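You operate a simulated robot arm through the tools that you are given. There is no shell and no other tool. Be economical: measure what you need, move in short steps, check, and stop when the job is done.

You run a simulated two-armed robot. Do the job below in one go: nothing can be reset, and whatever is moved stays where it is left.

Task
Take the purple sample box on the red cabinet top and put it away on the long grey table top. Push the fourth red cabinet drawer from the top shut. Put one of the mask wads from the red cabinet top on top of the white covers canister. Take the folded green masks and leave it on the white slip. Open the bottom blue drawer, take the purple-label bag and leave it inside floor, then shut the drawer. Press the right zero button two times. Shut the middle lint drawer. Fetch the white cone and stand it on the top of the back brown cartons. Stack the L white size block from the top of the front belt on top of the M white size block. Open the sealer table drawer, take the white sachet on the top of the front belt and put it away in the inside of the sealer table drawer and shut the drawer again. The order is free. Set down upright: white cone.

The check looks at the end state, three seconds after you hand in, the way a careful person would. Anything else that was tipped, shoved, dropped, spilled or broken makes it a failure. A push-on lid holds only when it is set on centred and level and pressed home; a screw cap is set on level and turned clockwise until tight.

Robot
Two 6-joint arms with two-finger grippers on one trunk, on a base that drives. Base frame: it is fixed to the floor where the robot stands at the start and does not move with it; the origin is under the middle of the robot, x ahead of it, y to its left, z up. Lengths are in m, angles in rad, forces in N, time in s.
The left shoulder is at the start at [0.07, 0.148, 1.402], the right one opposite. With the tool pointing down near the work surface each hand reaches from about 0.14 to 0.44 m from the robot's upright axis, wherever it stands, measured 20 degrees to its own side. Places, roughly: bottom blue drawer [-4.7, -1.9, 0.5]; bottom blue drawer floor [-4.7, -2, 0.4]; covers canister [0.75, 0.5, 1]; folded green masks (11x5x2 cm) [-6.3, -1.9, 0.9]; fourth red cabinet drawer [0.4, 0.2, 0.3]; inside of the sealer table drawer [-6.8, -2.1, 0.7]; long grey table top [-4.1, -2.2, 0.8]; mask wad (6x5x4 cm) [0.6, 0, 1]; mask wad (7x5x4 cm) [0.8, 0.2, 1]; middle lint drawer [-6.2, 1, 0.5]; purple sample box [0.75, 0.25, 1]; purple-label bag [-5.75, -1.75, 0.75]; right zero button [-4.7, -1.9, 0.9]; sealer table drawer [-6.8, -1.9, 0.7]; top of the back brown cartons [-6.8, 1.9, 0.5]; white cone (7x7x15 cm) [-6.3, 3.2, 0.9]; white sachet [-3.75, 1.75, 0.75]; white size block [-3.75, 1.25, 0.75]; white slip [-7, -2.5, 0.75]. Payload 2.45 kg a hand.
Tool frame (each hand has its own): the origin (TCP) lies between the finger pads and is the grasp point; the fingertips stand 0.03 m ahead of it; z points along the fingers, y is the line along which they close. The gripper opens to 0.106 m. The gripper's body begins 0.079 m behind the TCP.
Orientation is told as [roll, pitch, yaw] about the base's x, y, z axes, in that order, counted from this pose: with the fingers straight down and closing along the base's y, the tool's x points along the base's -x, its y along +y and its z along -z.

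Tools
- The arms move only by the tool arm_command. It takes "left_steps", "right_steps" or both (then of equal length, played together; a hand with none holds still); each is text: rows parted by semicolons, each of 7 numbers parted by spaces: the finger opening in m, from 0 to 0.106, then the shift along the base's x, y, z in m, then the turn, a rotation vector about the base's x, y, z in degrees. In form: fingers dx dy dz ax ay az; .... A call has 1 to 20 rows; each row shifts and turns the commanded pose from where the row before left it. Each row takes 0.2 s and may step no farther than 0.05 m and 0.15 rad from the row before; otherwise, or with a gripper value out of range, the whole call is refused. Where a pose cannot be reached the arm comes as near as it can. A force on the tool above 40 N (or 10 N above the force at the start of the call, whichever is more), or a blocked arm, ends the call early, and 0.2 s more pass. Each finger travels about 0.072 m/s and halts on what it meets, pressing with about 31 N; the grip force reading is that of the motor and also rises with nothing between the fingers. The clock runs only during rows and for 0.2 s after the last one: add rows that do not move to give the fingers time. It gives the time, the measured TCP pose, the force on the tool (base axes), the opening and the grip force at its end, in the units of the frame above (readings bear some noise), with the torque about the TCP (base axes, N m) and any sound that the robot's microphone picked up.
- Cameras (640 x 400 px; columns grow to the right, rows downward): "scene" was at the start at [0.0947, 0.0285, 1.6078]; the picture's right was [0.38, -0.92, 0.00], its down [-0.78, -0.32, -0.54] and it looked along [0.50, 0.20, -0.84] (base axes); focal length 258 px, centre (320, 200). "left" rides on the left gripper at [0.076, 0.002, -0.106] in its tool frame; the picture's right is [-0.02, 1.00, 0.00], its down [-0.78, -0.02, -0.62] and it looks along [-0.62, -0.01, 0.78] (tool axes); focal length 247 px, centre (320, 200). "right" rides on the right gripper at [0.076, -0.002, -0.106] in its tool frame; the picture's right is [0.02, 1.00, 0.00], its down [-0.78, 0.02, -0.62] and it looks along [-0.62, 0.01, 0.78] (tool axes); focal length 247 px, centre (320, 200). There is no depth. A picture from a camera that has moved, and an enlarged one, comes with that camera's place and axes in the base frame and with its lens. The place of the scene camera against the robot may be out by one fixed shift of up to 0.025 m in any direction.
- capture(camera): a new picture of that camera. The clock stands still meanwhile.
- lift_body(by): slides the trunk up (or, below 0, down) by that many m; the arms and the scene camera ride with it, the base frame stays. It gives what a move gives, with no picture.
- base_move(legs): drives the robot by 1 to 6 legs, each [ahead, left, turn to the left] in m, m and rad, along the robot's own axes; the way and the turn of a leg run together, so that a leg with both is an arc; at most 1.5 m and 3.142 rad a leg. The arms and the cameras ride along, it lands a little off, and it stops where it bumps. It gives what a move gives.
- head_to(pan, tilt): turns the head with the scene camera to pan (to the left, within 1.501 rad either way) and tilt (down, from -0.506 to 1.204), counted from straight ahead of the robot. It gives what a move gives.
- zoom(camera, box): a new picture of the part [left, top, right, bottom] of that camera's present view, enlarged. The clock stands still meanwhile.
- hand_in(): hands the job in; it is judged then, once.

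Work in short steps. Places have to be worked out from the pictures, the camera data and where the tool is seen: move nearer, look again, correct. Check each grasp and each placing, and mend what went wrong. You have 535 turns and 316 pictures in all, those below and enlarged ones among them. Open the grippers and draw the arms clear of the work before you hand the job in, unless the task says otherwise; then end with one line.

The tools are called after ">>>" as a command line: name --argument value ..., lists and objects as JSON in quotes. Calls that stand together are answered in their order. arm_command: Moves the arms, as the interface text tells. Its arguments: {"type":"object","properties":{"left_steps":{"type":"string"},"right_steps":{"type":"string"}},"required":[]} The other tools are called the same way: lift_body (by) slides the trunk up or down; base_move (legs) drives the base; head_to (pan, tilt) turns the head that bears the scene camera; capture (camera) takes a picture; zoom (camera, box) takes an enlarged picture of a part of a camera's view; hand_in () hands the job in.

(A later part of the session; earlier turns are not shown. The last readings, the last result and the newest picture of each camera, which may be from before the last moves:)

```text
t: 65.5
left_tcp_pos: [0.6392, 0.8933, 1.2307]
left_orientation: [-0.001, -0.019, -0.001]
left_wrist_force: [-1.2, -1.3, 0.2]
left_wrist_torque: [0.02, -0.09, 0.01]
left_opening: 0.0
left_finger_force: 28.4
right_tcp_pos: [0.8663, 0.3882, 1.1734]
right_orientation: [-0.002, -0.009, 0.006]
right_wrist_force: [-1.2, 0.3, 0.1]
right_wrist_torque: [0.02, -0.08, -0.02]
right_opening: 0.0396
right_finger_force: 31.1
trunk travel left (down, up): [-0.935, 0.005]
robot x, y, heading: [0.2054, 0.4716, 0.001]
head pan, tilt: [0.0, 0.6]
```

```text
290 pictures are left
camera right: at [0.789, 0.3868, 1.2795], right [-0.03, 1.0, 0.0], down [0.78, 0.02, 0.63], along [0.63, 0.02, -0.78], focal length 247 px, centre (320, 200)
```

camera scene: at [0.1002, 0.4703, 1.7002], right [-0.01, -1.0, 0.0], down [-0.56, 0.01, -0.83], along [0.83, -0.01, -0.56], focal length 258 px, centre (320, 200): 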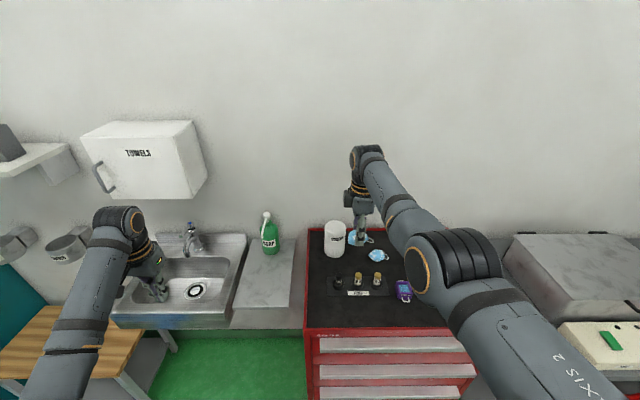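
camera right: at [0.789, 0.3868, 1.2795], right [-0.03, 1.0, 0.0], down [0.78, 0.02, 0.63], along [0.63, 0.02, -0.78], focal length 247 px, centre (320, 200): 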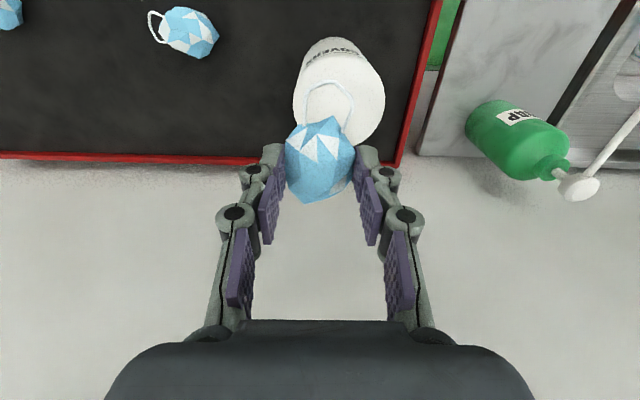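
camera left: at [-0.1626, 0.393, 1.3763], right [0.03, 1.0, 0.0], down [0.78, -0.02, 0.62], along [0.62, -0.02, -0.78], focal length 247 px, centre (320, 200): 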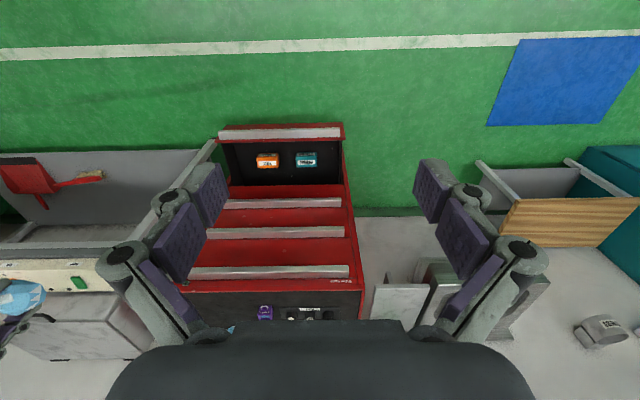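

Top face centre still projects to ≈(0.87,0.41). Shift over it and lower toward z≈1.10, then inspect.

>>> arm_command --right_steps "0.03 0.006 0.024 0 0 0 0; 0.03 0.006 0 -0.03 0 0 0; 0.03 0 0 -0.03 0 0 0; 0.03 0 0 -0.008 0 0 0; 0.03 0 0 0 0 0 0"

>>> capture --camera "right"

>>> capture --camera "scene"

```text
t: 66.7
left_tcp_pos: [0.6485, 0.8925, 1.2289]
left_orientation: [0.0, -0.016, -0.002]
left_wrist_force: [-0.1, -0.9, 1.0]
left_wrist_torque: [-0.02, 0.03, 0.0]
left_opening: 0.0
left_finger_force: 27.9
right_tcp_pos: [0.8618, 0.4008, 1.1166]
right_orientation: [-0.003, -0.008, 0.006]
right_wrist_force: [-1.5, -1.0, 31.3]
right_wrist_torque: [-0.44, -0.06, -0.02]
right_opening: 0.0399
right_finger_force: 31.5
right hand out of reach, approached as far as the arm can: row 1, 2, 3
trunk travel left (down, up): [-0.935, 0.005]
robot x, y, heading: [0.2011, 0.472, -0.002]
head pan, tilt: [0.0, 0.6]
```

```text
289 pictures are left
camera right: at [0.7844, 0.4006, 1.2242], right [-0.03, 1.0, 0.0], down [0.78, 0.02, 0.63], along [0.63, 0.02, -0.78], focal length 247 px, centre (320, 200)
```

right: 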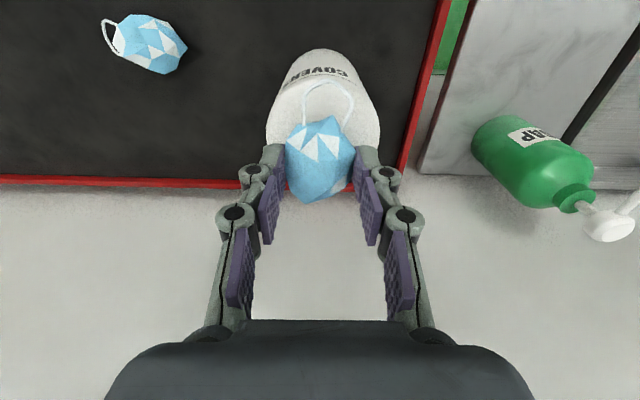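

```text
288 pictures are left
camera scene: at [0.317, 0.4707, 1.7009], right [0.0, -1.0, 0.0], down [-0.56, 0.0, -0.83], along [0.83, 0.0, -0.56], focal length 258 px, centre (320, 200)
```

scene: 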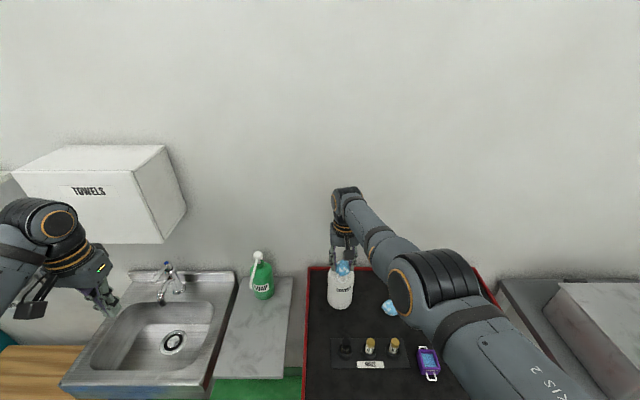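

There is contact already (31 N upward) at TCP z 1.117, and the wad lies centred over the canister top. I relieve the pressure slightly and open the fingers.

>>> arm_command --right_steps "0.03 0 0 0.004 0 0 0; 0.03 0 0 0.004 0 0 0; 0.03 0 0 0 0 0 0"

>>> capture --camera "right"

```text
t: 67.5
left_tcp_pos: [0.6509, 0.8933, 1.2266]
left_orientation: [-0.002, -0.01, 0.0]
left_wrist_force: [-0.1, -0.2, 0.7]
left_wrist_torque: [0.05, -0.02, 0.04]
left_opening: 0.0002
left_finger_force: 28.6
right_tcp_pos: [0.8604, 0.4017, 1.1188]
right_orientation: [-0.002, 0.006, 0.006]
right_wrist_force: [-1.1, 0.3, 1.4]
right_wrist_torque: [-0.02, 0.05, -0.01]
right_opening: 0.0397
right_finger_force: 31.0
trunk travel left (down, up): [-0.935, 0.005]
robot x, y, heading: [0.2066, 0.4664, 0.002]
head pan, tilt: [0.0, 0.6]
```

```text
287 pictures are left
camera right: at [0.7854, 0.4009, 1.2261], right [-0.03, 1.0, 0.0], down [0.79, 0.02, 0.62], along [0.62, 0.02, -0.79], focal length 247 px, centre (320, 200)
```

right: 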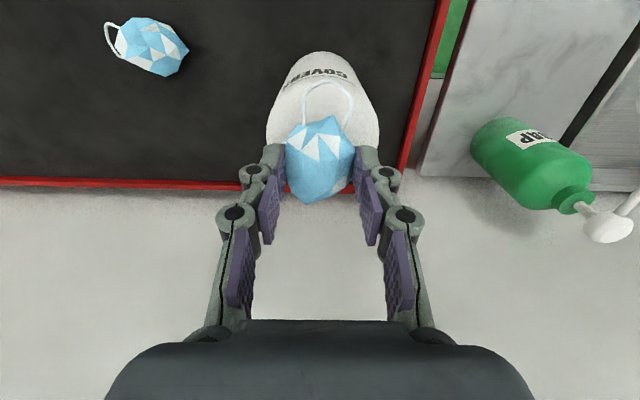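

Release gently in two stages, then look.

>>> arm_command --right_steps "0.05 0 0 -0.002 0 0 0; 0.065 0 0 0 0 0 0; 0.085 0 0 0 0 0 0; 0.085 0 0 0 0 0 0; 0.085 0 0 0 0 0 0"

>>> capture --camera "right"

>>> zoom --camera "scene" --box '[270, 220, 410, 320]'

```text
t: 68.7
left_tcp_pos: [0.6508, 0.8935, 1.2268]
left_orientation: [0.001, -0.012, -0.002]
left_wrist_force: [0.0, 0.2, 0.0]
left_wrist_torque: [0.04, 0.02, 0.03]
left_opening: 0.0
left_finger_force: 28.8
right_tcp_pos: [0.863, 0.4022, 1.119]
right_orientation: [-0.002, 0.001, 0.006]
right_wrist_force: [-0.6, 0.4, -0.6]
right_wrist_torque: [-0.02, -0.02, -0.01]
right_opening: 0.0851
right_finger_force: 0.0
trunk travel left (down, up): [-0.935, 0.005]
robot x, y, heading: [0.2044, 0.4682, -0.001]
head pan, tilt: [0.0, 0.6]
```

```text
286 pictures are left
camera right: at [0.7867, 0.4005, 1.2255], right [-0.03, 1.0, 0.0], down [0.78, 0.02, 0.62], along [0.62, 0.02, -0.78], focal length 247 px, centre (320, 200)
```

right: 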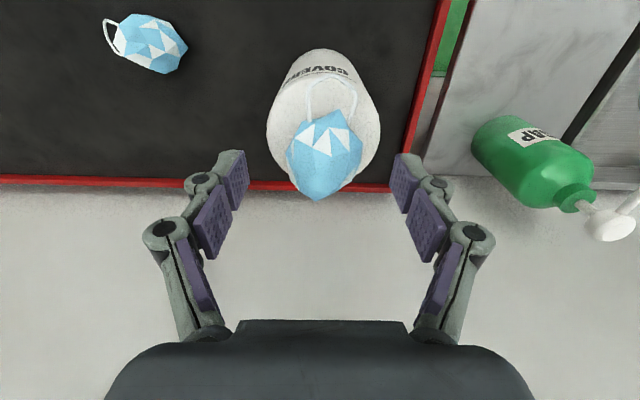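

```text
4.00 times, centred on (340, 270) of scene
camera zoom: at [0.3216, 0.4705, 1.7], right [0.0, -1.0, 0.0], down [-0.57, 0.0, -0.82], along [0.82, 0.0, -0.57], focal length 1034 px, centre (240, -80)
```

zoom: 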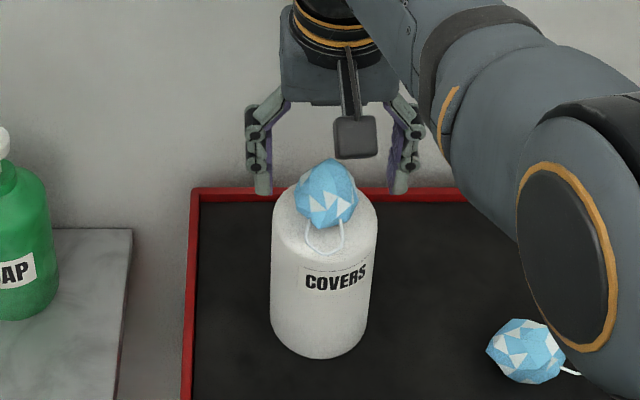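

The wad sits on the canister. I rise clear, back off and go over to the purple box near (0.655,0.19).

>>> arm_command --right_steps "0.085 0 0 0.03 0 0 0; 0.1 -0.01 0 0.03 0 0 0; 0.106 -0.02 0 0.03 0 0 0; 0.106 -0.02 0 0.01 0 0 0; 0.106 0 0 0 0 0 0"

>>> base_move --legs '[[-0.17, 0, 0], [0, -0.2, 0]]'

>>> capture --camera "right"

>>> capture --camera "scene"

```text
t: 69.9
left_tcp_pos: [0.651, 0.8945, 1.2264]
left_orientation: [0.002, -0.009, -0.003]
left_wrist_force: [-0.1, -0.5, 0.1]
left_wrist_torque: [0.02, 0.0, -0.01]
left_opening: 0.0
left_finger_force: 28.1
right_tcp_pos: [0.8703, 0.4169, 1.2157]
right_orientation: [-0.003, 0.002, 0.006]
right_wrist_force: [0.1, 0.1, 0.2]
right_wrist_torque: [0.02, 0.01, -0.01]
right_opening: 0.1061
right_finger_force: 0.0
right hand out of reach, approached as far as the arm can: row 1, 2, 3, 4
trunk travel left (down, up): [-0.935, 0.005]
robot x, y, heading: [0.2009, 0.4699, 0.004]
head pan, tilt: [0.0, 0.6]
```

```text
t: 72.5
left_tcp_pos: [0.4812, 0.6999, 1.2262]
left_orientation: [-0.004, -0.01, -0.002]
left_wrist_force: [-0.2, 1.5, 0.3]
left_wrist_torque: [-0.04, -0.04, 0.0]
left_opening: 0.0
left_finger_force: 28.6
right_tcp_pos: [0.7016, 0.2231, 1.2148]
right_orientation: [-0.005, 0.002, 0.009]
right_wrist_force: [0.3, 0.7, -0.4]
right_wrist_torque: [-0.04, 0.02, 0.02]
right_opening: 0.1061
right_finger_force: 0.0
trunk travel left (down, up): [-0.935, 0.005]
robot x, y, heading: [0.0324, 0.2684, 0.002]
head pan, tilt: [0.0, 0.6]
```

```text
284 pictures are left
camera right: at [0.6256, 0.2225, 1.321], right [-0.03, 1.0, -0.01], down [0.78, 0.03, 0.62], along [0.62, 0.01, -0.79], focal length 247 px, centre (320, 200)
```

right: 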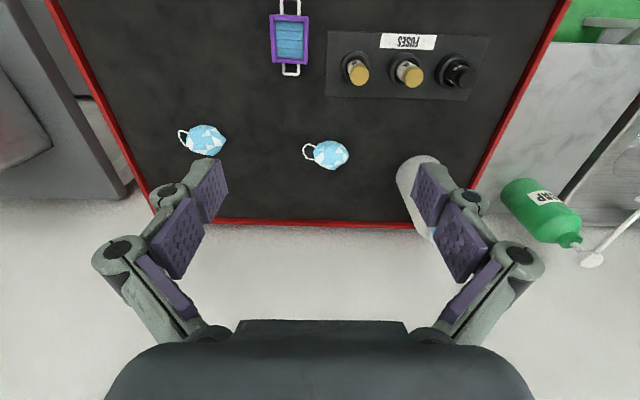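

```text
283 pictures are left
camera scene: at [0.153, 0.2781, 1.6999], right [0.0, -1.0, 0.0], down [-0.57, 0.0, -0.82], along [0.82, 0.0, -0.57], focal length 258 px, centre (320, 200)
```

scene: 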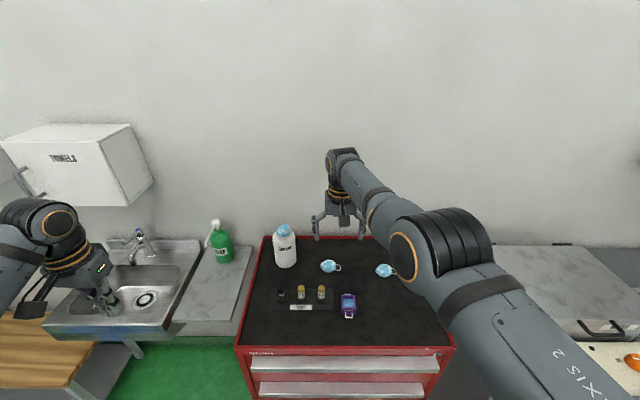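

Box centre ≈(0.66,0.185), sides free along y. Move above it at z≈1.09 and recheck.

>>> arm_command --right_steps "0.106 -0.02 -0.019 -0.03 0 0 0; 0.106 -0.021 -0.019 -0.03 0 0 0; 0.106 0 0 -0.035 0 0 0; 0.106 0 0 -0.03 0 0 0; 0.106 0 0 0 0 0 0"

>>> capture --camera "right"

```text
t: 73.7
left_tcp_pos: [0.4808, 0.6961, 1.2284]
left_orientation: [-0.001, -0.01, -0.001]
left_wrist_force: [-0.4, -0.4, 0.4]
left_wrist_torque: [0.01, 0.01, 0.01]
left_opening: 0.0
left_finger_force: 28.9
right_tcp_pos: [0.6906, 0.1866, 1.0848]
right_orientation: [-0.002, 0.0, 0.01]
right_wrist_force: [-0.3, 0.3, 0.7]
right_wrist_torque: [0.01, 0.0, 0.02]
right_opening: 0.1061
right_finger_force: 0.2
right hand out of reach, approached as far as the arm can: row 1, 2, 3, 4
trunk travel left (down, up): [-0.935, 0.005]
robot x, y, heading: [0.036, 0.2687, 0.001]
head pan, tilt: [0.0, 0.6]
```

```text
282 pictures are left
camera right: at [0.6142, 0.1849, 1.1921], right [-0.03, 1.0, 0.0], down [0.78, 0.02, 0.62], along [0.62, 0.02, -0.78], focal length 247 px, centre (320, 200)
```

right: 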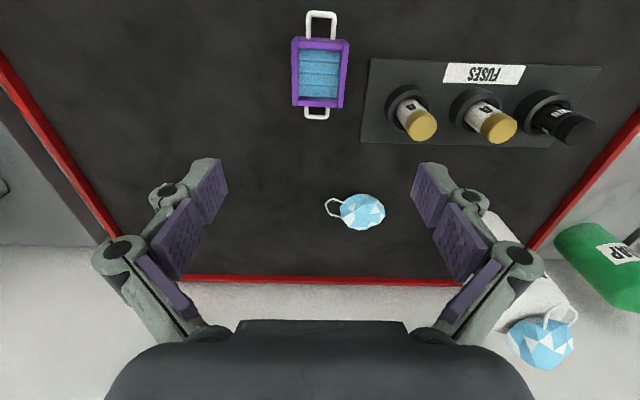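

Box rim centre ≈(0.656,0.187), width 4.5 cm; fuse plate lies 4 cm to its left, so I pre-close to 0.062 before descending.

>>> arm_command --right_steps "0.062 -0.033 0.0 0 0 0 0; 0.062 0 0 0 0 0 0; 0.062 0 0 0 0 0 0; 0.062 0 0 -0.03 0 0 0"

>>> capture --camera "right"

```text
t: 74.7
left_tcp_pos: [0.4813, 0.6954, 1.228]
left_orientation: [0.002, -0.011, -0.001]
left_wrist_force: [-0.9, 0.2, 0.0]
left_wrist_torque: [0.0, 0.01, -0.02]
left_opening: 0.0
left_finger_force: 28.9
right_tcp_pos: [0.6813, 0.1903, 1.0602]
right_orientation: [-0.001, 0.001, 0.009]
right_wrist_force: [0.7, -0.2, -0.5]
right_wrist_torque: [-0.02, 0.0, 0.0]
right_opening: 0.0616
right_finger_force: 0.2
right hand out of reach, approached as far as the arm can: row 1, 4
trunk travel left (down, up): [-0.935, 0.005]
robot x, y, heading: [0.0337, 0.2693, 0.001]
head pan, tilt: [0.0, 0.6]
```

```text
281 pictures are left
camera right: at [0.6056, 0.1888, 1.166], right [-0.03, 1.0, 0.0], down [0.78, 0.02, 0.62], along [0.62, 0.02, -0.78], focal length 247 px, centre (320, 200)
```

right: 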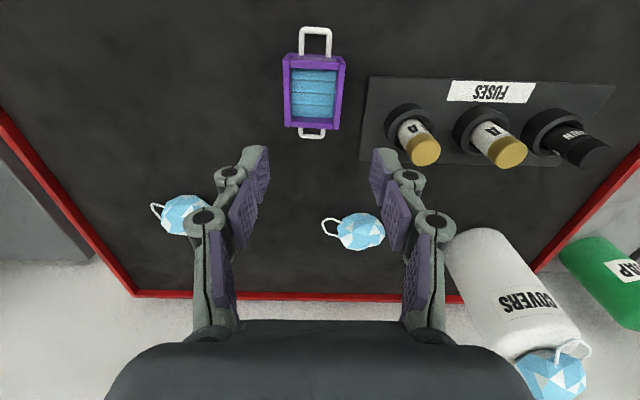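

The hand lagged its command from earlier clipping; I correct x by -0.024 and check.

>>> arm_command --right_steps "0.062 -0.024 -0.004 0 0 0 0; 0.062 0 0 0 0 0 0"

```text
t: 75.3
left_tcp_pos: [0.4803, 0.6955, 1.2292]
left_orientation: [0.001, -0.009, 0.001]
left_wrist_force: [0.5, -0.7, 0.3]
left_wrist_torque: [0.02, 0.02, 0.02]
left_opening: 0.0001
left_finger_force: 28.9
right_tcp_pos: [0.656, 0.1871, 1.0589]
right_orientation: [-0.001, 0.002, 0.009]
right_wrist_force: [0.8, 0.2, -0.2]
right_wrist_torque: [0.03, 0.02, -0.02]
right_opening: 0.062
right_finger_force: 0.0
trunk travel left (down, up): [-0.935, 0.005]
robot x, y, heading: [0.0373, 0.2707, 0.002]
head pan, tilt: [0.0, 0.6]
```

In place above the box. Descend with fingers astride.

>>> arm_command --right_steps "0.062 0 0 -0.03 0 0 0; 0.062 0 0 -0.03 0 0 0; 0.062 0 0 0 0 0 0"

>>> capture --camera "right"

```text
t: 76.1
left_tcp_pos: [0.4808, 0.6956, 1.2277]
left_orientation: [0.0, -0.011, -0.001]
left_wrist_force: [-0.4, 0.9, -0.4]
left_wrist_torque: [-0.02, -0.03, -0.01]
left_opening: 0.0002
left_finger_force: 28.8
right_tcp_pos: [0.6579, 0.1869, 1.0002]
right_orientation: [-0.002, 0.001, 0.007]
right_wrist_force: [-0.3, -0.6, 0.2]
right_wrist_torque: [0.02, 0.01, 0.03]
right_opening: 0.062
right_finger_force: 0.1
trunk travel left (down, up): [-0.935, 0.005]
robot x, y, heading: [0.0395, 0.2689, -0.002]
head pan, tilt: [0.0, 0.6]
```

```text
280 pictures are left
camera right: at [0.5818, 0.1865, 1.1068], right [-0.03, 1.0, 0.0], down [0.78, 0.02, 0.62], along [0.62, 0.02, -0.78], focal length 247 px, centre (320, 200)
```

right: 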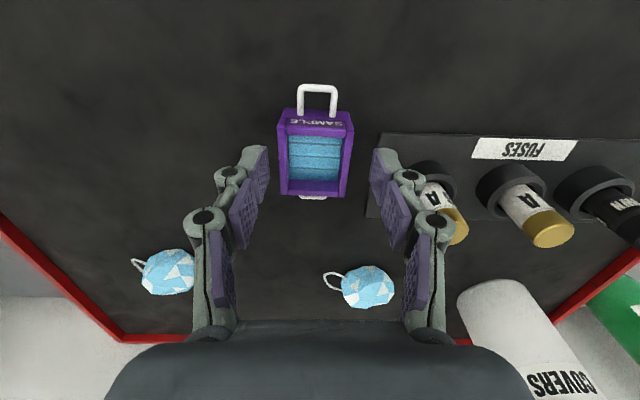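

Rim at about (0.652,0.187,0.973). Descend to z 0.975 and grip.

>>> arm_command --right_steps "0.062 -0.005 0 -0.013 0 0 0; 0.062 0 0 -0.012 0 0 0; 0.062 0 0 0 0 0 0; 0.035 0 0 0 0 0 0; 0.035 0 0 0 0 0 0; 0.035 0 0 0 0 0 0"

>>> capture --camera "right"

```text
t: 77.5
left_tcp_pos: [0.4802, 0.695, 1.227]
left_orientation: [0.001, -0.01, 0.001]
left_wrist_force: [-0.2, 0.4, 0.4]
left_wrist_torque: [-0.01, 0.01, -0.01]
left_opening: 0.0002
left_finger_force: 28.9
right_tcp_pos: [0.6492, 0.1855, 0.9781]
right_orientation: [-0.002, 0.001, 0.008]
right_wrist_force: [-0.5, -0.3, 0.3]
right_wrist_torque: [-0.01, -0.02, -0.03]
right_opening: 0.043
right_finger_force: 30.6
right hand out of reach, approached as far as the arm can: row 2
trunk travel left (down, up): [-0.935, 0.005]
robot x, y, heading: [0.0354, 0.2704, -0.0]
head pan, tilt: [0.0, 0.6]
```

```text
279 pictures are left
camera right: at [0.5727, 0.184, 1.0836], right [-0.03, 1.0, 0.0], down [0.78, 0.02, 0.62], along [0.62, 0.02, -0.78], focal length 247 px, centre (320, 200)
```

right: 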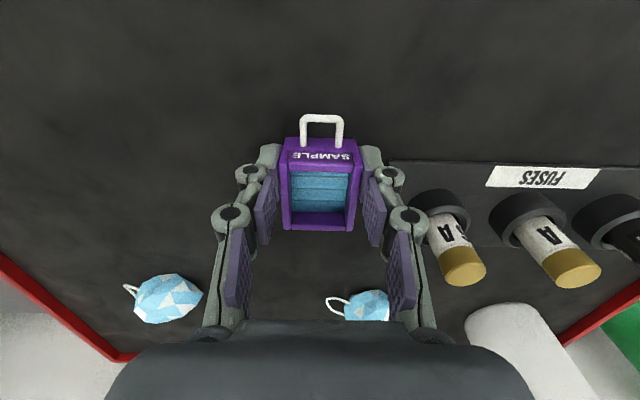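

Box gripped (0.043). Lift it, back away from the cabinet, and tuck for travel.

>>> arm_command --right_steps "0.035 0 0 0.04 0 0 0; 0.035 0 0 0.04 0 0 0; 0.035 0 0 0.04 0 0 0; 0.035 0 0 0 0 0 0"

>>> base_move --legs '[[-0.5, 0, 0], [0, -0.2, 0]]'

>>> head_to --pan 0.0 --tilt 0.5

>>> capture --camera "scene"

```text
t: 78.5
left_tcp_pos: [0.4816, 0.6944, 1.2275]
left_orientation: [0.0, -0.01, 0.001]
left_wrist_force: [-0.4, -0.5, 0.5]
left_wrist_torque: [0.03, 0.01, 0.01]
left_opening: 0.0
left_finger_force: 28.5
right_tcp_pos: [0.6496, 0.1856, 1.097]
right_orientation: [-0.001, 0.002, 0.008]
right_wrist_force: [0.4, -0.3, -0.4]
right_wrist_torque: [-0.02, 0.01, 0.01]
right_opening: 0.0429
right_finger_force: 31.2
trunk travel left (down, up): [-0.935, 0.005]
robot x, y, heading: [0.031, 0.2706, -0.001]
head pan, tilt: [0.0, 0.6]
```

```text
t: 82.7
left_tcp_pos: [-0.0213, 0.4996, 1.2247]
left_orientation: [-0.002, -0.011, 0.002]
left_wrist_force: [0.1, 1.2, -0.1]
left_wrist_torque: [-0.05, -0.02, 0.01]
left_opening: 0.0
left_finger_force: 29.3
right_tcp_pos: [0.1472, -0.0117, 1.0971]
right_orientation: [-0.005, 0.003, 0.01]
right_wrist_force: [0.3, 1.0, 0.0]
right_wrist_torque: [-0.01, 0.03, -0.03]
right_opening: 0.0427
right_finger_force: 31.1
trunk travel left (down, up): [-0.935, 0.005]
robot x, y, heading: [-0.4706, 0.066, 0.002]
head pan, tilt: [0.0, 0.6]
```

```text
t: 83.4
left_tcp_pos: [-0.021, 0.4953, 1.2281]
left_orientation: [0.001, -0.009, 0.002]
left_wrist_force: [0.6, -0.1, -1.1]
left_wrist_torque: [-0.01, 0.01, 0.0]
left_opening: 0.0
left_finger_force: 28.7
right_tcp_pos: [0.1479, -0.0126, 1.0975]
right_orientation: [-0.002, 0.002, 0.009]
right_wrist_force: [-0.7, -0.1, -1.0]
right_wrist_torque: [0.01, 0.0, 0.01]
right_opening: 0.0432
right_finger_force: 31.2
trunk travel left (down, up): [-0.935, 0.005]
robot x, y, heading: [-0.4683, 0.0711, 0.001]
head pan, tilt: [0.0, 0.499]
```

```text
278 pictures are left
camera scene: at [-0.3472, 0.0725, 1.709], right [0.0, -1.0, 0.0], down [-0.48, 0.0, -0.88], along [0.88, 0.0, -0.48], focal length 258 px, centre (320, 200)
```

scene: 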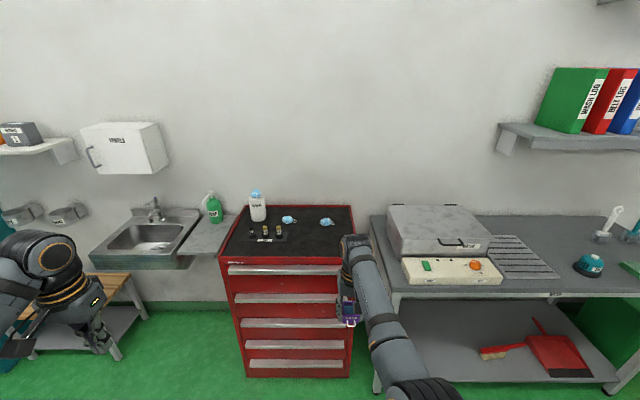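

Cabinet area looks right. Look left and right before turning.

>>> head_to --pan 1.5 --tilt 0.35

>>> capture --camera "scene"

>>> head_to --pan -1.5 --tilt 0.35

>>> capture --camera "scene"

```text
t: 85.0
left_tcp_pos: [-0.0218, 0.4955, 1.2269]
left_orientation: [0.001, -0.009, 0.002]
left_wrist_force: [-0.3, 0.5, 0.0]
left_wrist_torque: [0.0, 0.03, 0.01]
left_opening: 0.0
left_finger_force: 29.4
right_tcp_pos: [0.1467, -0.0149, 1.095]
right_orientation: [-0.003, 0.003, 0.008]
right_wrist_force: [0.2, 0.3, -0.4]
right_wrist_torque: [0.01, -0.01, 0.02]
right_opening: 0.0429
right_finger_force: 30.9
trunk travel left (down, up): [-0.935, 0.005]
robot x, y, heading: [-0.4688, 0.0697, 0.004]
head pan, tilt: [1.499, 0.351]
```

```text
277 pictures are left
camera scene: at [-0.4319, 0.1634, 1.7228], right [1.0, -0.07, 0.0], down [-0.02, -0.34, -0.94], along [0.07, 0.94, -0.34], focal length 258 px, centre (320, 200)
```

scene: 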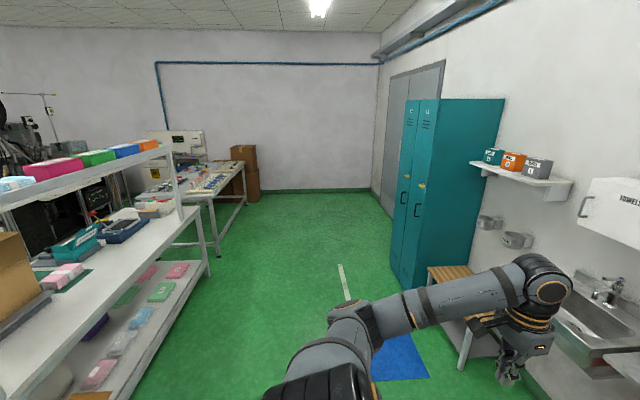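

```text
t: 87.6
left_tcp_pos: [-0.0213, 0.4943, 1.2281]
left_orientation: [-0.001, -0.01, 0.003]
left_wrist_force: [0.0, 0.5, -0.2]
left_wrist_torque: [-0.01, 0.0, -0.02]
left_opening: 0.0003
left_finger_force: 29.1
right_tcp_pos: [0.1478, -0.0148, 1.0969]
right_orientation: [-0.002, 0.001, 0.011]
right_wrist_force: [-0.3, -0.3, 0.0]
right_wrist_torque: [0.02, -0.02, -0.01]
right_opening: 0.0431
right_finger_force: 30.9
trunk travel left (down, up): [-0.935, 0.005]
robot x, y, heading: [-0.4696, 0.0675, -0.004]
head pan, tilt: [-1.499, 0.351]
```

```text
276 pictures are left
camera scene: at [-0.4317, -0.0222, 1.7228], right [-1.0, -0.07, 0.0], down [-0.03, 0.34, -0.94], along [0.07, -0.94, -0.34], focal length 258 px, centre (320, 200)
```

scene: 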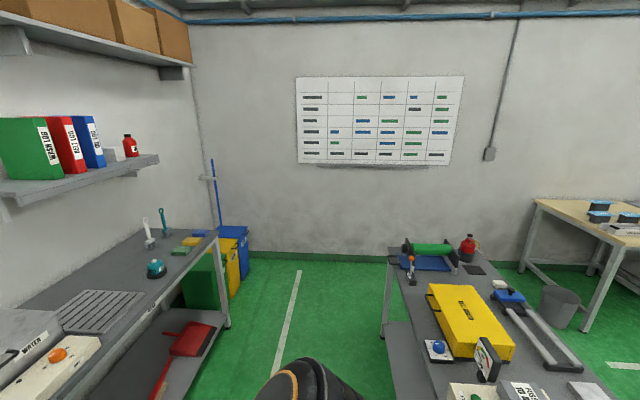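

There's a rack to the rear left and a bench to the rear right. I turn left 90° here and look along -x.

>>> base_move --legs '[[0.1, 0, 0], [0, 0, 1.57]]'

>>> head_to --pan 1.5 --tilt 0.4

>>> capture --camera "scene"

```text
t: 92.6
left_tcp_pos: [-0.8009, 0.5092, 1.2274]
left_orientation: [0.002, -0.013, 1.588]
left_wrist_force: [-0.6, 0.2, -0.5]
left_wrist_torque: [0.0, 0.0, 0.01]
left_opening: 0.0
left_finger_force: 29.0
right_tcp_pos: [-0.2945, 0.6861, 1.0962]
right_orientation: [0.001, 0.002, 1.597]
right_wrist_force: [-0.5, -0.6, -0.2]
right_wrist_torque: [-0.05, 0.02, 0.01]
right_opening: 0.0428
right_finger_force: 31.0
trunk travel left (down, up): [-0.935, 0.005]
robot x, y, heading: [-0.3668, 0.067, 1.586]
head pan, tilt: [-1.499, 0.351]
```

```text
t: 95.2
left_tcp_pos: [-0.8014, 0.5093, 1.2265]
left_orientation: [0.0, -0.009, 1.589]
left_wrist_force: [0.6, -0.8, 0.2]
left_wrist_torque: [-0.01, -0.02, 0.02]
left_opening: 0.0002
left_finger_force: 29.3
right_tcp_pos: [-0.295, 0.6857, 1.097]
right_orientation: [0.0, 0.003, 1.598]
right_wrist_force: [0.0, -1.1, 0.0]
right_wrist_torque: [0.01, -0.03, 0.02]
right_opening: 0.043
right_finger_force: 30.7
trunk travel left (down, up): [-0.935, 0.005]
robot x, y, heading: [-0.3665, 0.0693, 1.588]
head pan, tilt: [1.499, 0.4]
```

```text
275 pictures are left
camera scene: at [-0.4825, 0.1261, 1.7183], right [0.05, 1.0, 0.0], down [0.39, -0.02, -0.92], along [-0.92, 0.05, -0.39], focal length 258 px, centre (320, 200)
```

scene: 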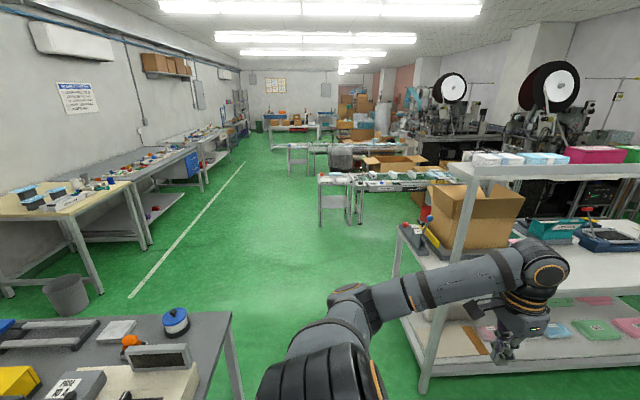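

A clear aisle runs along -x between bench (y<-0.2) and rack (y>0.8). I shift to y≈0.32, turn to face -x and drive along.

>>> base_move --legs '[[0.24, 0, 0], [0, 0, 1.553], [1.4, 0, 0]]'

>>> head_to --pan 0.5 --tilt 0.4

>>> capture --camera "scene"

```text
t: 107.2
left_tcp_pos: [-2.2028, -0.1286, 1.2271]
left_orientation: [-0.001, -0.014, -3.134]
left_wrist_force: [0.1, 0.7, -0.4]
left_wrist_torque: [0.03, -0.01, 0.01]
left_opening: 0.0
left_finger_force: 28.3
right_tcp_pos: [-2.375, 0.3813, 1.0977]
right_orientation: [-0.003, 0.001, -3.127]
right_wrist_force: [0.7, -1.0, -0.8]
right_wrist_torque: [0.02, -0.01, 0.02]
right_opening: 0.0431
right_finger_force: 30.8
trunk travel left (down, up): [-0.935, 0.005]
robot x, y, heading: [-1.7583, 0.3004, -3.136]
head pan, tilt: [1.499, 0.4]
```

```text
t: 108.5
left_tcp_pos: [-2.2026, -0.1278, 1.2279]
left_orientation: [-0.001, -0.01, -3.136]
left_wrist_force: [0.0, 0.5, -0.8]
left_wrist_torque: [-0.03, 0.01, 0.0]
left_opening: 0.0
left_finger_force: 28.0
right_tcp_pos: [-2.3749, 0.3802, 1.0974]
right_orientation: [-0.002, 0.002, -3.125]
right_wrist_force: [-0.4, -0.4, -1.6]
right_wrist_torque: [0.02, 0.01, 0.02]
right_opening: 0.0431
right_finger_force: 30.9
trunk travel left (down, up): [-0.935, 0.005]
robot x, y, heading: [-1.7609, 0.2988, -3.134]
head pan, tilt: [0.499, 0.4]
```

```text
274 pictures are left
camera scene: at [-1.91, 0.2569, 1.7182], right [-0.49, 0.87, 0.0], down [0.34, 0.19, -0.92], along [-0.81, -0.45, -0.39], focal length 258 px, centre (320, 200)
```

scene: 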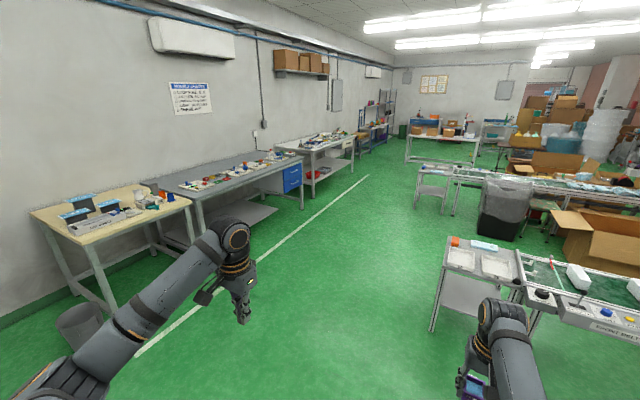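

The long grey table with the blue drawers stands on the left wall; belt corner on the right. Drive diagonally to in front of the grey table and turn to face it.

>>> base_move --legs '[[0.9, 0.8, 0], [1.4, 0.4, 0], [0, 0, 1.57]]'

>>> head_to --pan 0.0 --tilt 0.6

>>> capture --camera "scene"

```text
t: 125.2
left_tcp_pos: [-3.5977, -1.368, 1.2277]
left_orientation: [0.002, -0.01, -1.553]
left_wrist_force: [0.7, 0.6, -0.4]
left_wrist_torque: [-0.01, -0.01, -0.01]
left_opening: 0.0
left_finger_force: 28.4
right_tcp_pos: [-4.1056, -1.545, 1.0973]
right_orientation: [-0.002, 0.002, -1.544]
right_wrist_force: [-0.1, 1.3, -0.7]
right_wrist_torque: [-0.01, 0.0, 0.04]
right_opening: 0.0429
right_finger_force: 31.1
trunk travel left (down, up): [-0.935, 0.005]
robot x, y, heading: [-4.0326, -0.9293, -1.552]
head pan, tilt: [0.499, 0.4]
```

```text
t: 126.2
left_tcp_pos: [-3.5978, -1.3686, 1.2278]
left_orientation: [0.0, -0.01, -1.554]
left_wrist_force: [-0.1, 0.3, -1.2]
left_wrist_torque: [0.02, -0.01, 0.03]
left_opening: 0.0001
left_finger_force: 28.4
right_tcp_pos: [-4.1036, -1.545, 1.0969]
right_orientation: [-0.001, 0.001, -1.545]
right_wrist_force: [1.3, 0.4, 0.0]
right_wrist_torque: [0.05, 0.02, 0.0]
right_opening: 0.0428
right_finger_force: 30.9
trunk travel left (down, up): [-0.935, 0.005]
robot x, y, heading: [-4.0301, -0.9279, -1.553]
head pan, tilt: [0.0, 0.6]
```

```text
273 pictures are left
camera scene: at [-4.0477, -1.0647, 1.7001], right [-1.0, -0.02, 0.0], down [-0.01, 0.56, -0.83], along [0.02, -0.83, -0.56], focal length 258 px, centre (320, 200)
```

scene: 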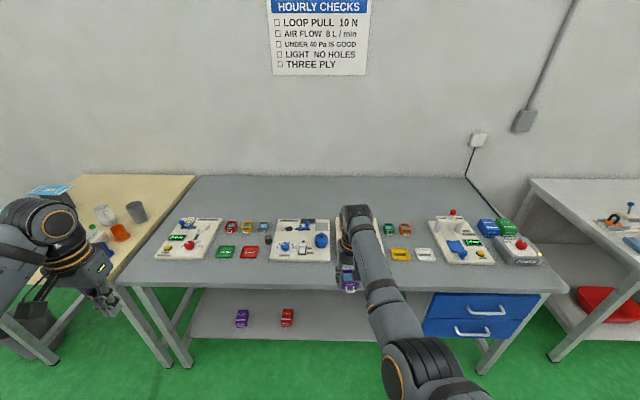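

I zoom into the table to understand the objects and free places.

>>> zoom --camera "scene" --box '[360, 180, 560, 300]'

>>> zoom --camera "scene" --box '[140, 180, 340, 300]'

```text
3.20 times, centred on (460, 240) of scene
camera zoom: at [-4.0477, -1.0647, 1.7001], right [-1.0, -0.02, 0.0], down [-0.01, 0.56, -0.83], along [0.02, -0.83, -0.56], focal length 827 px, centre (-128, 72)
```

zoom: 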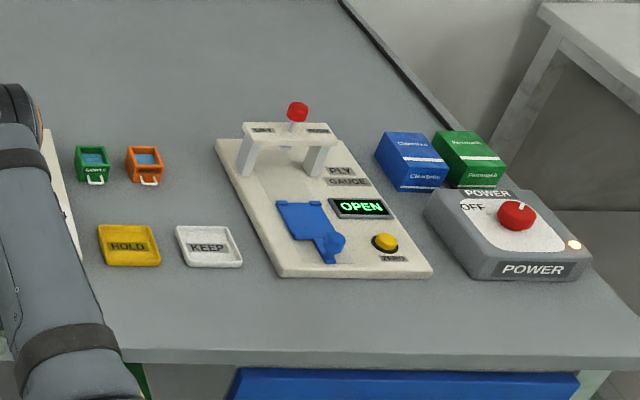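

```text
3.20 times, centred on (240, 240) of scene
camera zoom: at [-4.0477, -1.0647, 1.7001], right [-1.0, -0.02, 0.0], down [-0.01, 0.56, -0.83], along [0.02, -0.83, -0.56], focal length 827 px, centre (576, 72)
```

zoom: 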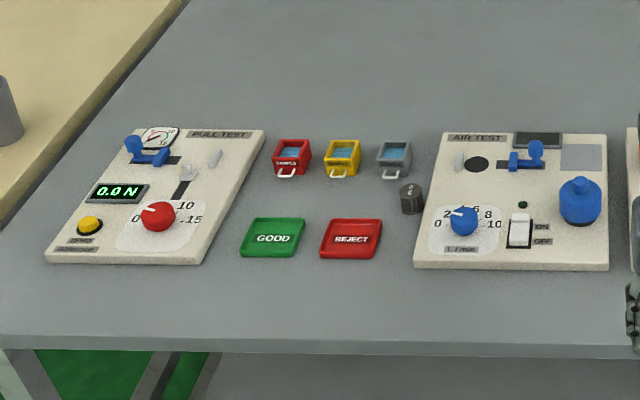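

Free strip along the table's front edge (y≈-1.75..-1.88). Drive 0.25 ahead and look with the right wrist camera.

>>> base_move --legs '[[0.25, 0, 0]]'

>>> capture --camera "right"

>>> capture --camera "scene"

```text
t: 128.0
left_tcp_pos: [-3.5948, -1.6156, 1.2284]
left_orientation: [0.001, -0.013, -1.554]
left_wrist_force: [0.4, -0.1, -0.4]
left_wrist_torque: [-0.02, 0.02, 0.0]
left_opening: 0.0
left_finger_force: 28.4
right_tcp_pos: [-4.1022, -1.7917, 1.0976]
right_orientation: [0.0, -0.001, -1.546]
right_wrist_force: [0.2, -0.5, -0.7]
right_wrist_torque: [-0.01, -0.01, -0.01]
right_opening: 0.0431
right_finger_force: 30.6
trunk travel left (down, up): [-0.935, 0.005]
robot x, y, heading: [-4.026, -1.1795, -1.553]
head pan, tilt: [0.0, 0.6]
```

```text
270 pictures are left
camera right: at [-4.1043, -1.7141, 1.2043], right [1.0, 0.05, 0.0], down [0.04, -0.78, 0.62], along [0.03, -0.62, -0.78], focal length 247 px, centre (320, 200)
```

right: 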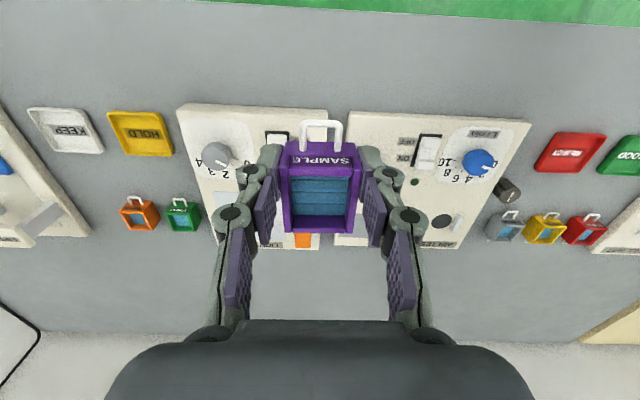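

```text
269 pictures are left
camera scene: at [-4.0442, -1.3096, 1.7004], right [-1.0, -0.02, 0.0], down [-0.01, 0.56, -0.83], along [0.01, -0.83, -0.56], focal length 258 px, centre (320, 200)
```

scene: 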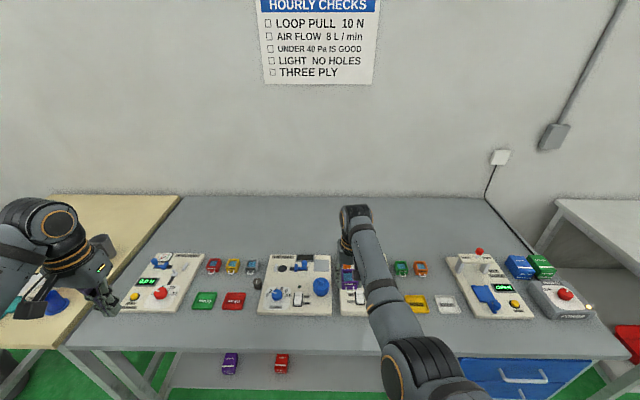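

I'll set the box rotated 90° in the front strip at (-4.08,-1.785), where 10–11 cm are free. Rotate the right hand.

>>> arm_command --right_steps "0.035 0.01 0 -0.03 0 0 8.2; 0.035 0.01 0 -0.03 0 0 8.2; 0.035 0 0 0 0 0 8.2; 0.035 0 0 0 0 0 8.2; 0.035 0 0 0 0 0 8.2; 0.035 0 0 0 0 0 8.2; 0.035 0 0 0 0 0 8.2; 0.035 0 0 0 0 0 8.2; 0.035 0 0 0 0 0 8.2; 0.035 0 0 0 0 0 8.2; 0.035 0 0 0 0 0 6.5; 0.035 0 0 0 0 0 0"

>>> capture --camera "right"

```text
t: 130.6
left_tcp_pos: [-3.5938, -1.6176, 1.2263]
left_orientation: [0.002, -0.011, -1.555]
left_wrist_force: [0.4, 0.3, 0.2]
left_wrist_torque: [0.02, 0.01, 0.02]
left_opening: 0.0002
left_finger_force: 28.4
right_tcp_pos: [-4.0813, -1.7941, 1.0358]
right_orientation: [0.0, 0.001, 0.0]
right_wrist_force: [0.9, 0.4, -1.1]
right_wrist_torque: [0.0, 0.0, 0.0]
right_opening: 0.0429
right_finger_force: 31.2
trunk travel left (down, up): [-0.935, 0.005]
robot x, y, heading: [-4.0293, -1.1764, -1.557]
head pan, tilt: [0.0, 0.6]
```

```text
268 pictures are left
camera right: at [-4.1569, -1.7943, 1.1427], right [-0.02, 1.0, 0.0], down [0.78, 0.02, 0.62], along [0.62, 0.01, -0.78], focal length 247 px, centre (320, 200)
```

right: 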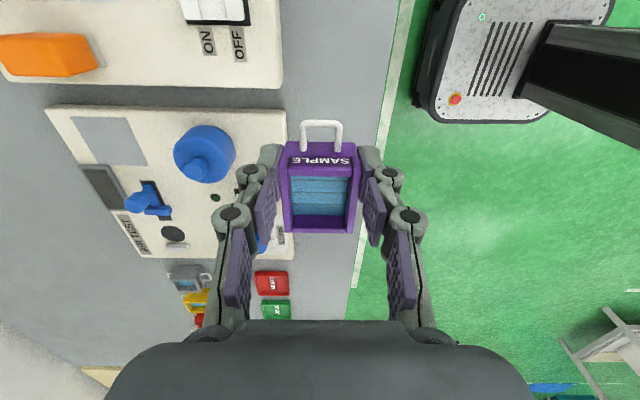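

Free strip spans y -1.71..-1.84. Shift +0.015 in y and descend partway.

>>> arm_command --right_steps "0.035 0 0.015 -0.03 0 0 0; 0.035 0 0 -0.04 0 0 0; 0.035 0 0 -0.04 0 0 0; 0.035 0 0 0 0 0 0"

>>> capture --camera "right"

>>> head_to --pan 0.0 --tilt 0.9

>>> capture --camera "scene"

```text
t: 131.6
left_tcp_pos: [-3.595, -1.6169, 1.2276]
left_orientation: [0.001, -0.012, -1.555]
left_wrist_force: [-0.3, -0.2, 0.7]
left_wrist_torque: [-0.01, -0.01, 0.0]
left_opening: 0.0
left_finger_force: 28.9
right_tcp_pos: [-4.0889, -1.7653, 0.9344]
right_orientation: [-0.001, 0.003, -0.002]
right_wrist_force: [-0.2, 0.6, -1.0]
right_wrist_torque: [0.01, 0.03, -0.02]
right_opening: 0.0429
right_finger_force: 31.2
right hand out of reach, approached as far as the arm can: row 3
trunk travel left (down, up): [-0.935, 0.005]
robot x, y, heading: [-4.0261, -1.1771, -1.558]
head pan, tilt: [0.0, 0.6]
```

```text
267 pictures are left
camera right: at [-4.1646, -1.766, 1.0406], right [-0.02, 1.0, 0.0], down [0.78, 0.02, 0.62], along [0.62, 0.01, -0.78], focal length 247 px, centre (320, 200)
```

right: 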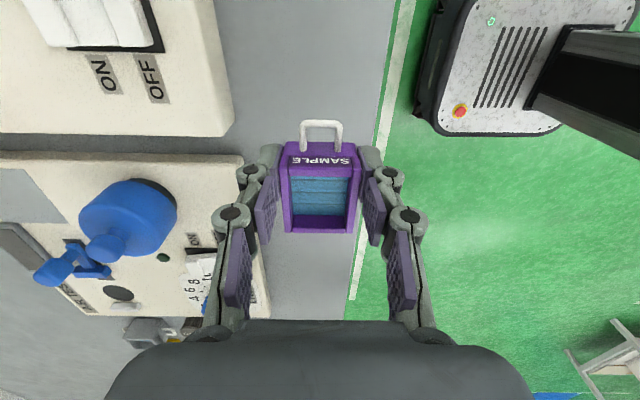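

```text
t: 132.4
left_tcp_pos: [-3.5942, -1.6175, 1.2278]
left_orientation: [0.002, -0.011, -1.555]
left_wrist_force: [0.2, 0.1, 0.1]
left_wrist_torque: [0.01, 0.0, 0.05]
left_opening: 0.0001
left_finger_force: 28.1
right_tcp_pos: [-4.0877, -1.7665, 0.9333]
right_orientation: [-0.002, 0.001, 0.0]
right_wrist_force: [0.3, -0.5, 0.2]
right_wrist_torque: [-0.01, 0.04, -0.03]
right_opening: 0.0426
right_finger_force: 30.9
trunk travel left (down, up): [-0.935, 0.005]
robot x, y, heading: [-4.024, -1.1766, -1.558]
head pan, tilt: [0.0, 0.901]
```

```text
266 pictures are left
camera scene: at [-4.044, -1.3006, 1.6753], right [-1.0, -0.02, 0.0], down [-0.01, 0.78, -0.62], along [0.01, -0.62, -0.78], focal length 258 px, centre (320, 200)
```

scene: 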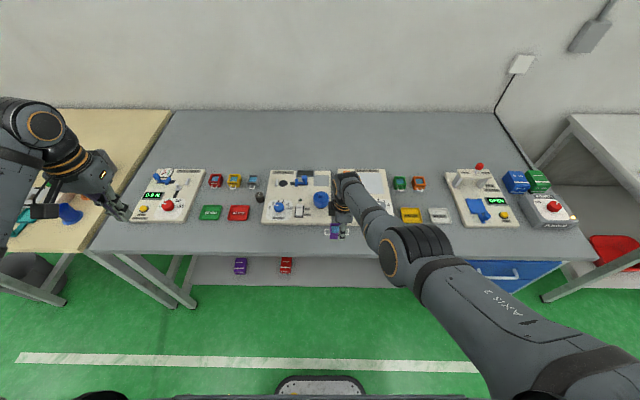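

The arm is at its downward limit, so I correct y by -0.01 and lower the trunk instead.

>>> arm_command --right_steps "0.035 0 -0.01 0.01 0 0 0; 0.035 0 0 0 0 0 0"

>>> lift_body --by -0.06

>>> capture --camera "right"

```text
t: 133.0
left_tcp_pos: [-3.5948, -1.6166, 1.2281]
left_orientation: [0.002, -0.01, -1.556]
left_wrist_force: [0.0, -0.3, 0.5]
left_wrist_torque: [0.04, -0.02, -0.01]
left_opening: 0.0
left_finger_force: 28.3
right_tcp_pos: [-4.0911, -1.7735, 0.9451]
right_orientation: [-0.003, 0.001, -0.001]
right_wrist_force: [0.1, 0.4, 0.1]
right_wrist_torque: [0.0, 0.03, -0.01]
right_opening: 0.043
right_finger_force: 31.0
trunk travel left (down, up): [-0.935, 0.005]
robot x, y, heading: [-4.0259, -1.1799, -1.556]
head pan, tilt: [0.0, 0.901]
```

```text
t: 134.0
left_tcp_pos: [-3.5946, -1.6162, 1.1679]
left_orientation: [0.002, -0.01, -1.556]
left_wrist_force: [-0.8, 0.3, -0.9]
left_wrist_torque: [0.0, 0.02, 0.0]
left_opening: 0.0001
left_finger_force: 28.7
right_tcp_pos: [-4.0899, -1.7746, 0.8864]
right_orientation: [-0.002, 0.001, -0.001]
right_wrist_force: [-0.1, -0.7, -1.6]
right_wrist_torque: [0.02, 0.01, 0.02]
right_opening: 0.043
right_finger_force: 30.6
trunk travel left (down, up): [-0.875, 0.065]
robot x, y, heading: [-4.0253, -1.1746, -1.559]
head pan, tilt: [0.0, 0.901]
```

```text
265 pictures are left
camera right: at [-4.1661, -1.7747, 0.9916], right [-0.02, 1.0, 0.0], down [0.78, 0.02, 0.62], along [0.62, 0.01, -0.78], focal length 247 px, centre (320, 200)
```

right: 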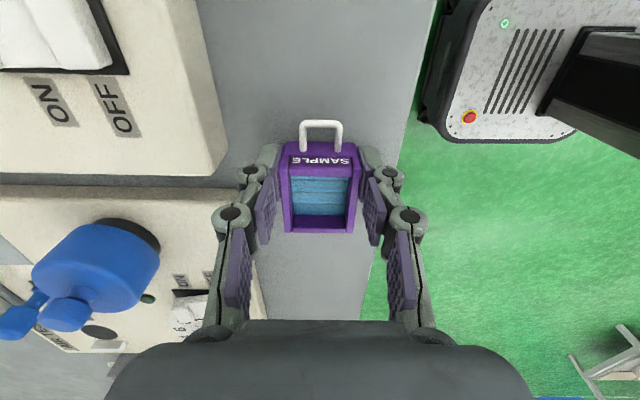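

Still some height left. Shift 6 mm away from the board and lower the trunk in small steps, watching the force.

>>> arm_command --right_steps "0.035 0 0.006 0.02 0 0 0; 0.035 0 0 0 0 0 0"

>>> lift_body --by -0.04

>>> arm_command --right_steps "0.035 0 0 -0.005 0 0 0; 0.035 0 0 -0.005 0 0 0; 0.035 0 0 -0.005 0 0 0; 0.035 0 0 0 0 0 0"

>>> capture --camera "right"

```text
t: 134.6
left_tcp_pos: [-3.5936, -1.6169, 1.1689]
left_orientation: [0.002, -0.011, -1.557]
left_wrist_force: [0.9, 0.4, 0.1]
left_wrist_torque: [0.02, 0.03, -0.01]
left_opening: 0.0001
left_finger_force: 29.1
right_tcp_pos: [-4.0868, -1.7795, 0.9003]
right_orientation: [0.002, -0.001, -0.001]
right_wrist_force: [0.1, -0.8, -0.4]
right_wrist_torque: [0.0, 0.01, 0.03]
right_opening: 0.0429
right_finger_force: 30.4
right hand out of reach, approached as far as the arm can: row 1
trunk travel left (down, up): [-0.875, 0.065]
robot x, y, heading: [-4.0273, -1.1745, -1.553]
head pan, tilt: [0.0, 0.901]
```

```text
t: 135.3
left_tcp_pos: [-3.5938, -1.6136, 1.1301]
left_orientation: [0.002, -0.015, -1.554]
left_wrist_force: [-0.7, -0.2, 0.4]
left_wrist_torque: [0.02, -0.02, -0.02]
left_opening: 0.0
left_finger_force: 28.7
right_tcp_pos: [-4.0854, -1.7828, 0.8699]
right_orientation: [-0.016, 0.0, -0.002]
right_wrist_force: [-0.6, 11.4, 22.9]
right_wrist_torque: [0.63, 0.12, -0.06]
right_opening: 0.0429
right_finger_force: 31.9
trunk travel left (down, up): [-0.836, 0.104]
robot x, y, heading: [-4.0277, -1.1783, -1.554]
head pan, tilt: [0.0, 0.901]
stopped: the force on the tool passed its limit at 47 N (the readings are from after the stop); the commanded pose is now the measured one
```

```text
t: 135.6
left_tcp_pos: [-3.5945, -1.6144, 1.1312]
left_orientation: [0.002, -0.013, -1.557]
left_wrist_force: [0.6, -1.2, -0.5]
left_wrist_torque: [0.01, 0.03, -0.01]
left_opening: 0.0
left_finger_force: 28.4
right_tcp_pos: [-4.086, -1.7828, 0.8697]
right_orientation: [-0.013, -0.001, -0.001]
right_wrist_force: [-1.1, 9.6, 18.5]
right_wrist_torque: [0.54, 0.12, 0.01]
right_opening: 0.043
right_finger_force: 30.8
trunk travel left (down, up): [-0.836, 0.104]
robot x, y, heading: [-4.0269, -1.1743, -1.554]
head pan, tilt: [0.0, 0.901]
stopped in row 1 (right hand): the force on the tool passed its limit at 43 N (the readings are from after the stop); the commanded pose is now the measured one
```

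```text
264 pictures are left
camera right: at [-4.1615, -1.7833, 0.976], right [-0.02, 1.0, -0.01], down [0.78, 0.03, 0.62], along [0.62, 0.0, -0.78], focal length 247 px, centre (320, 200)
```

right: 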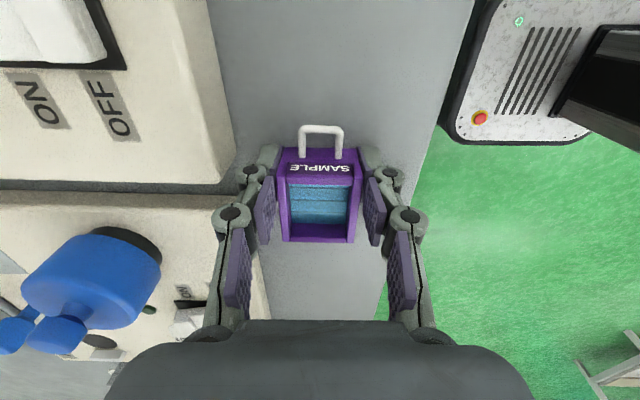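

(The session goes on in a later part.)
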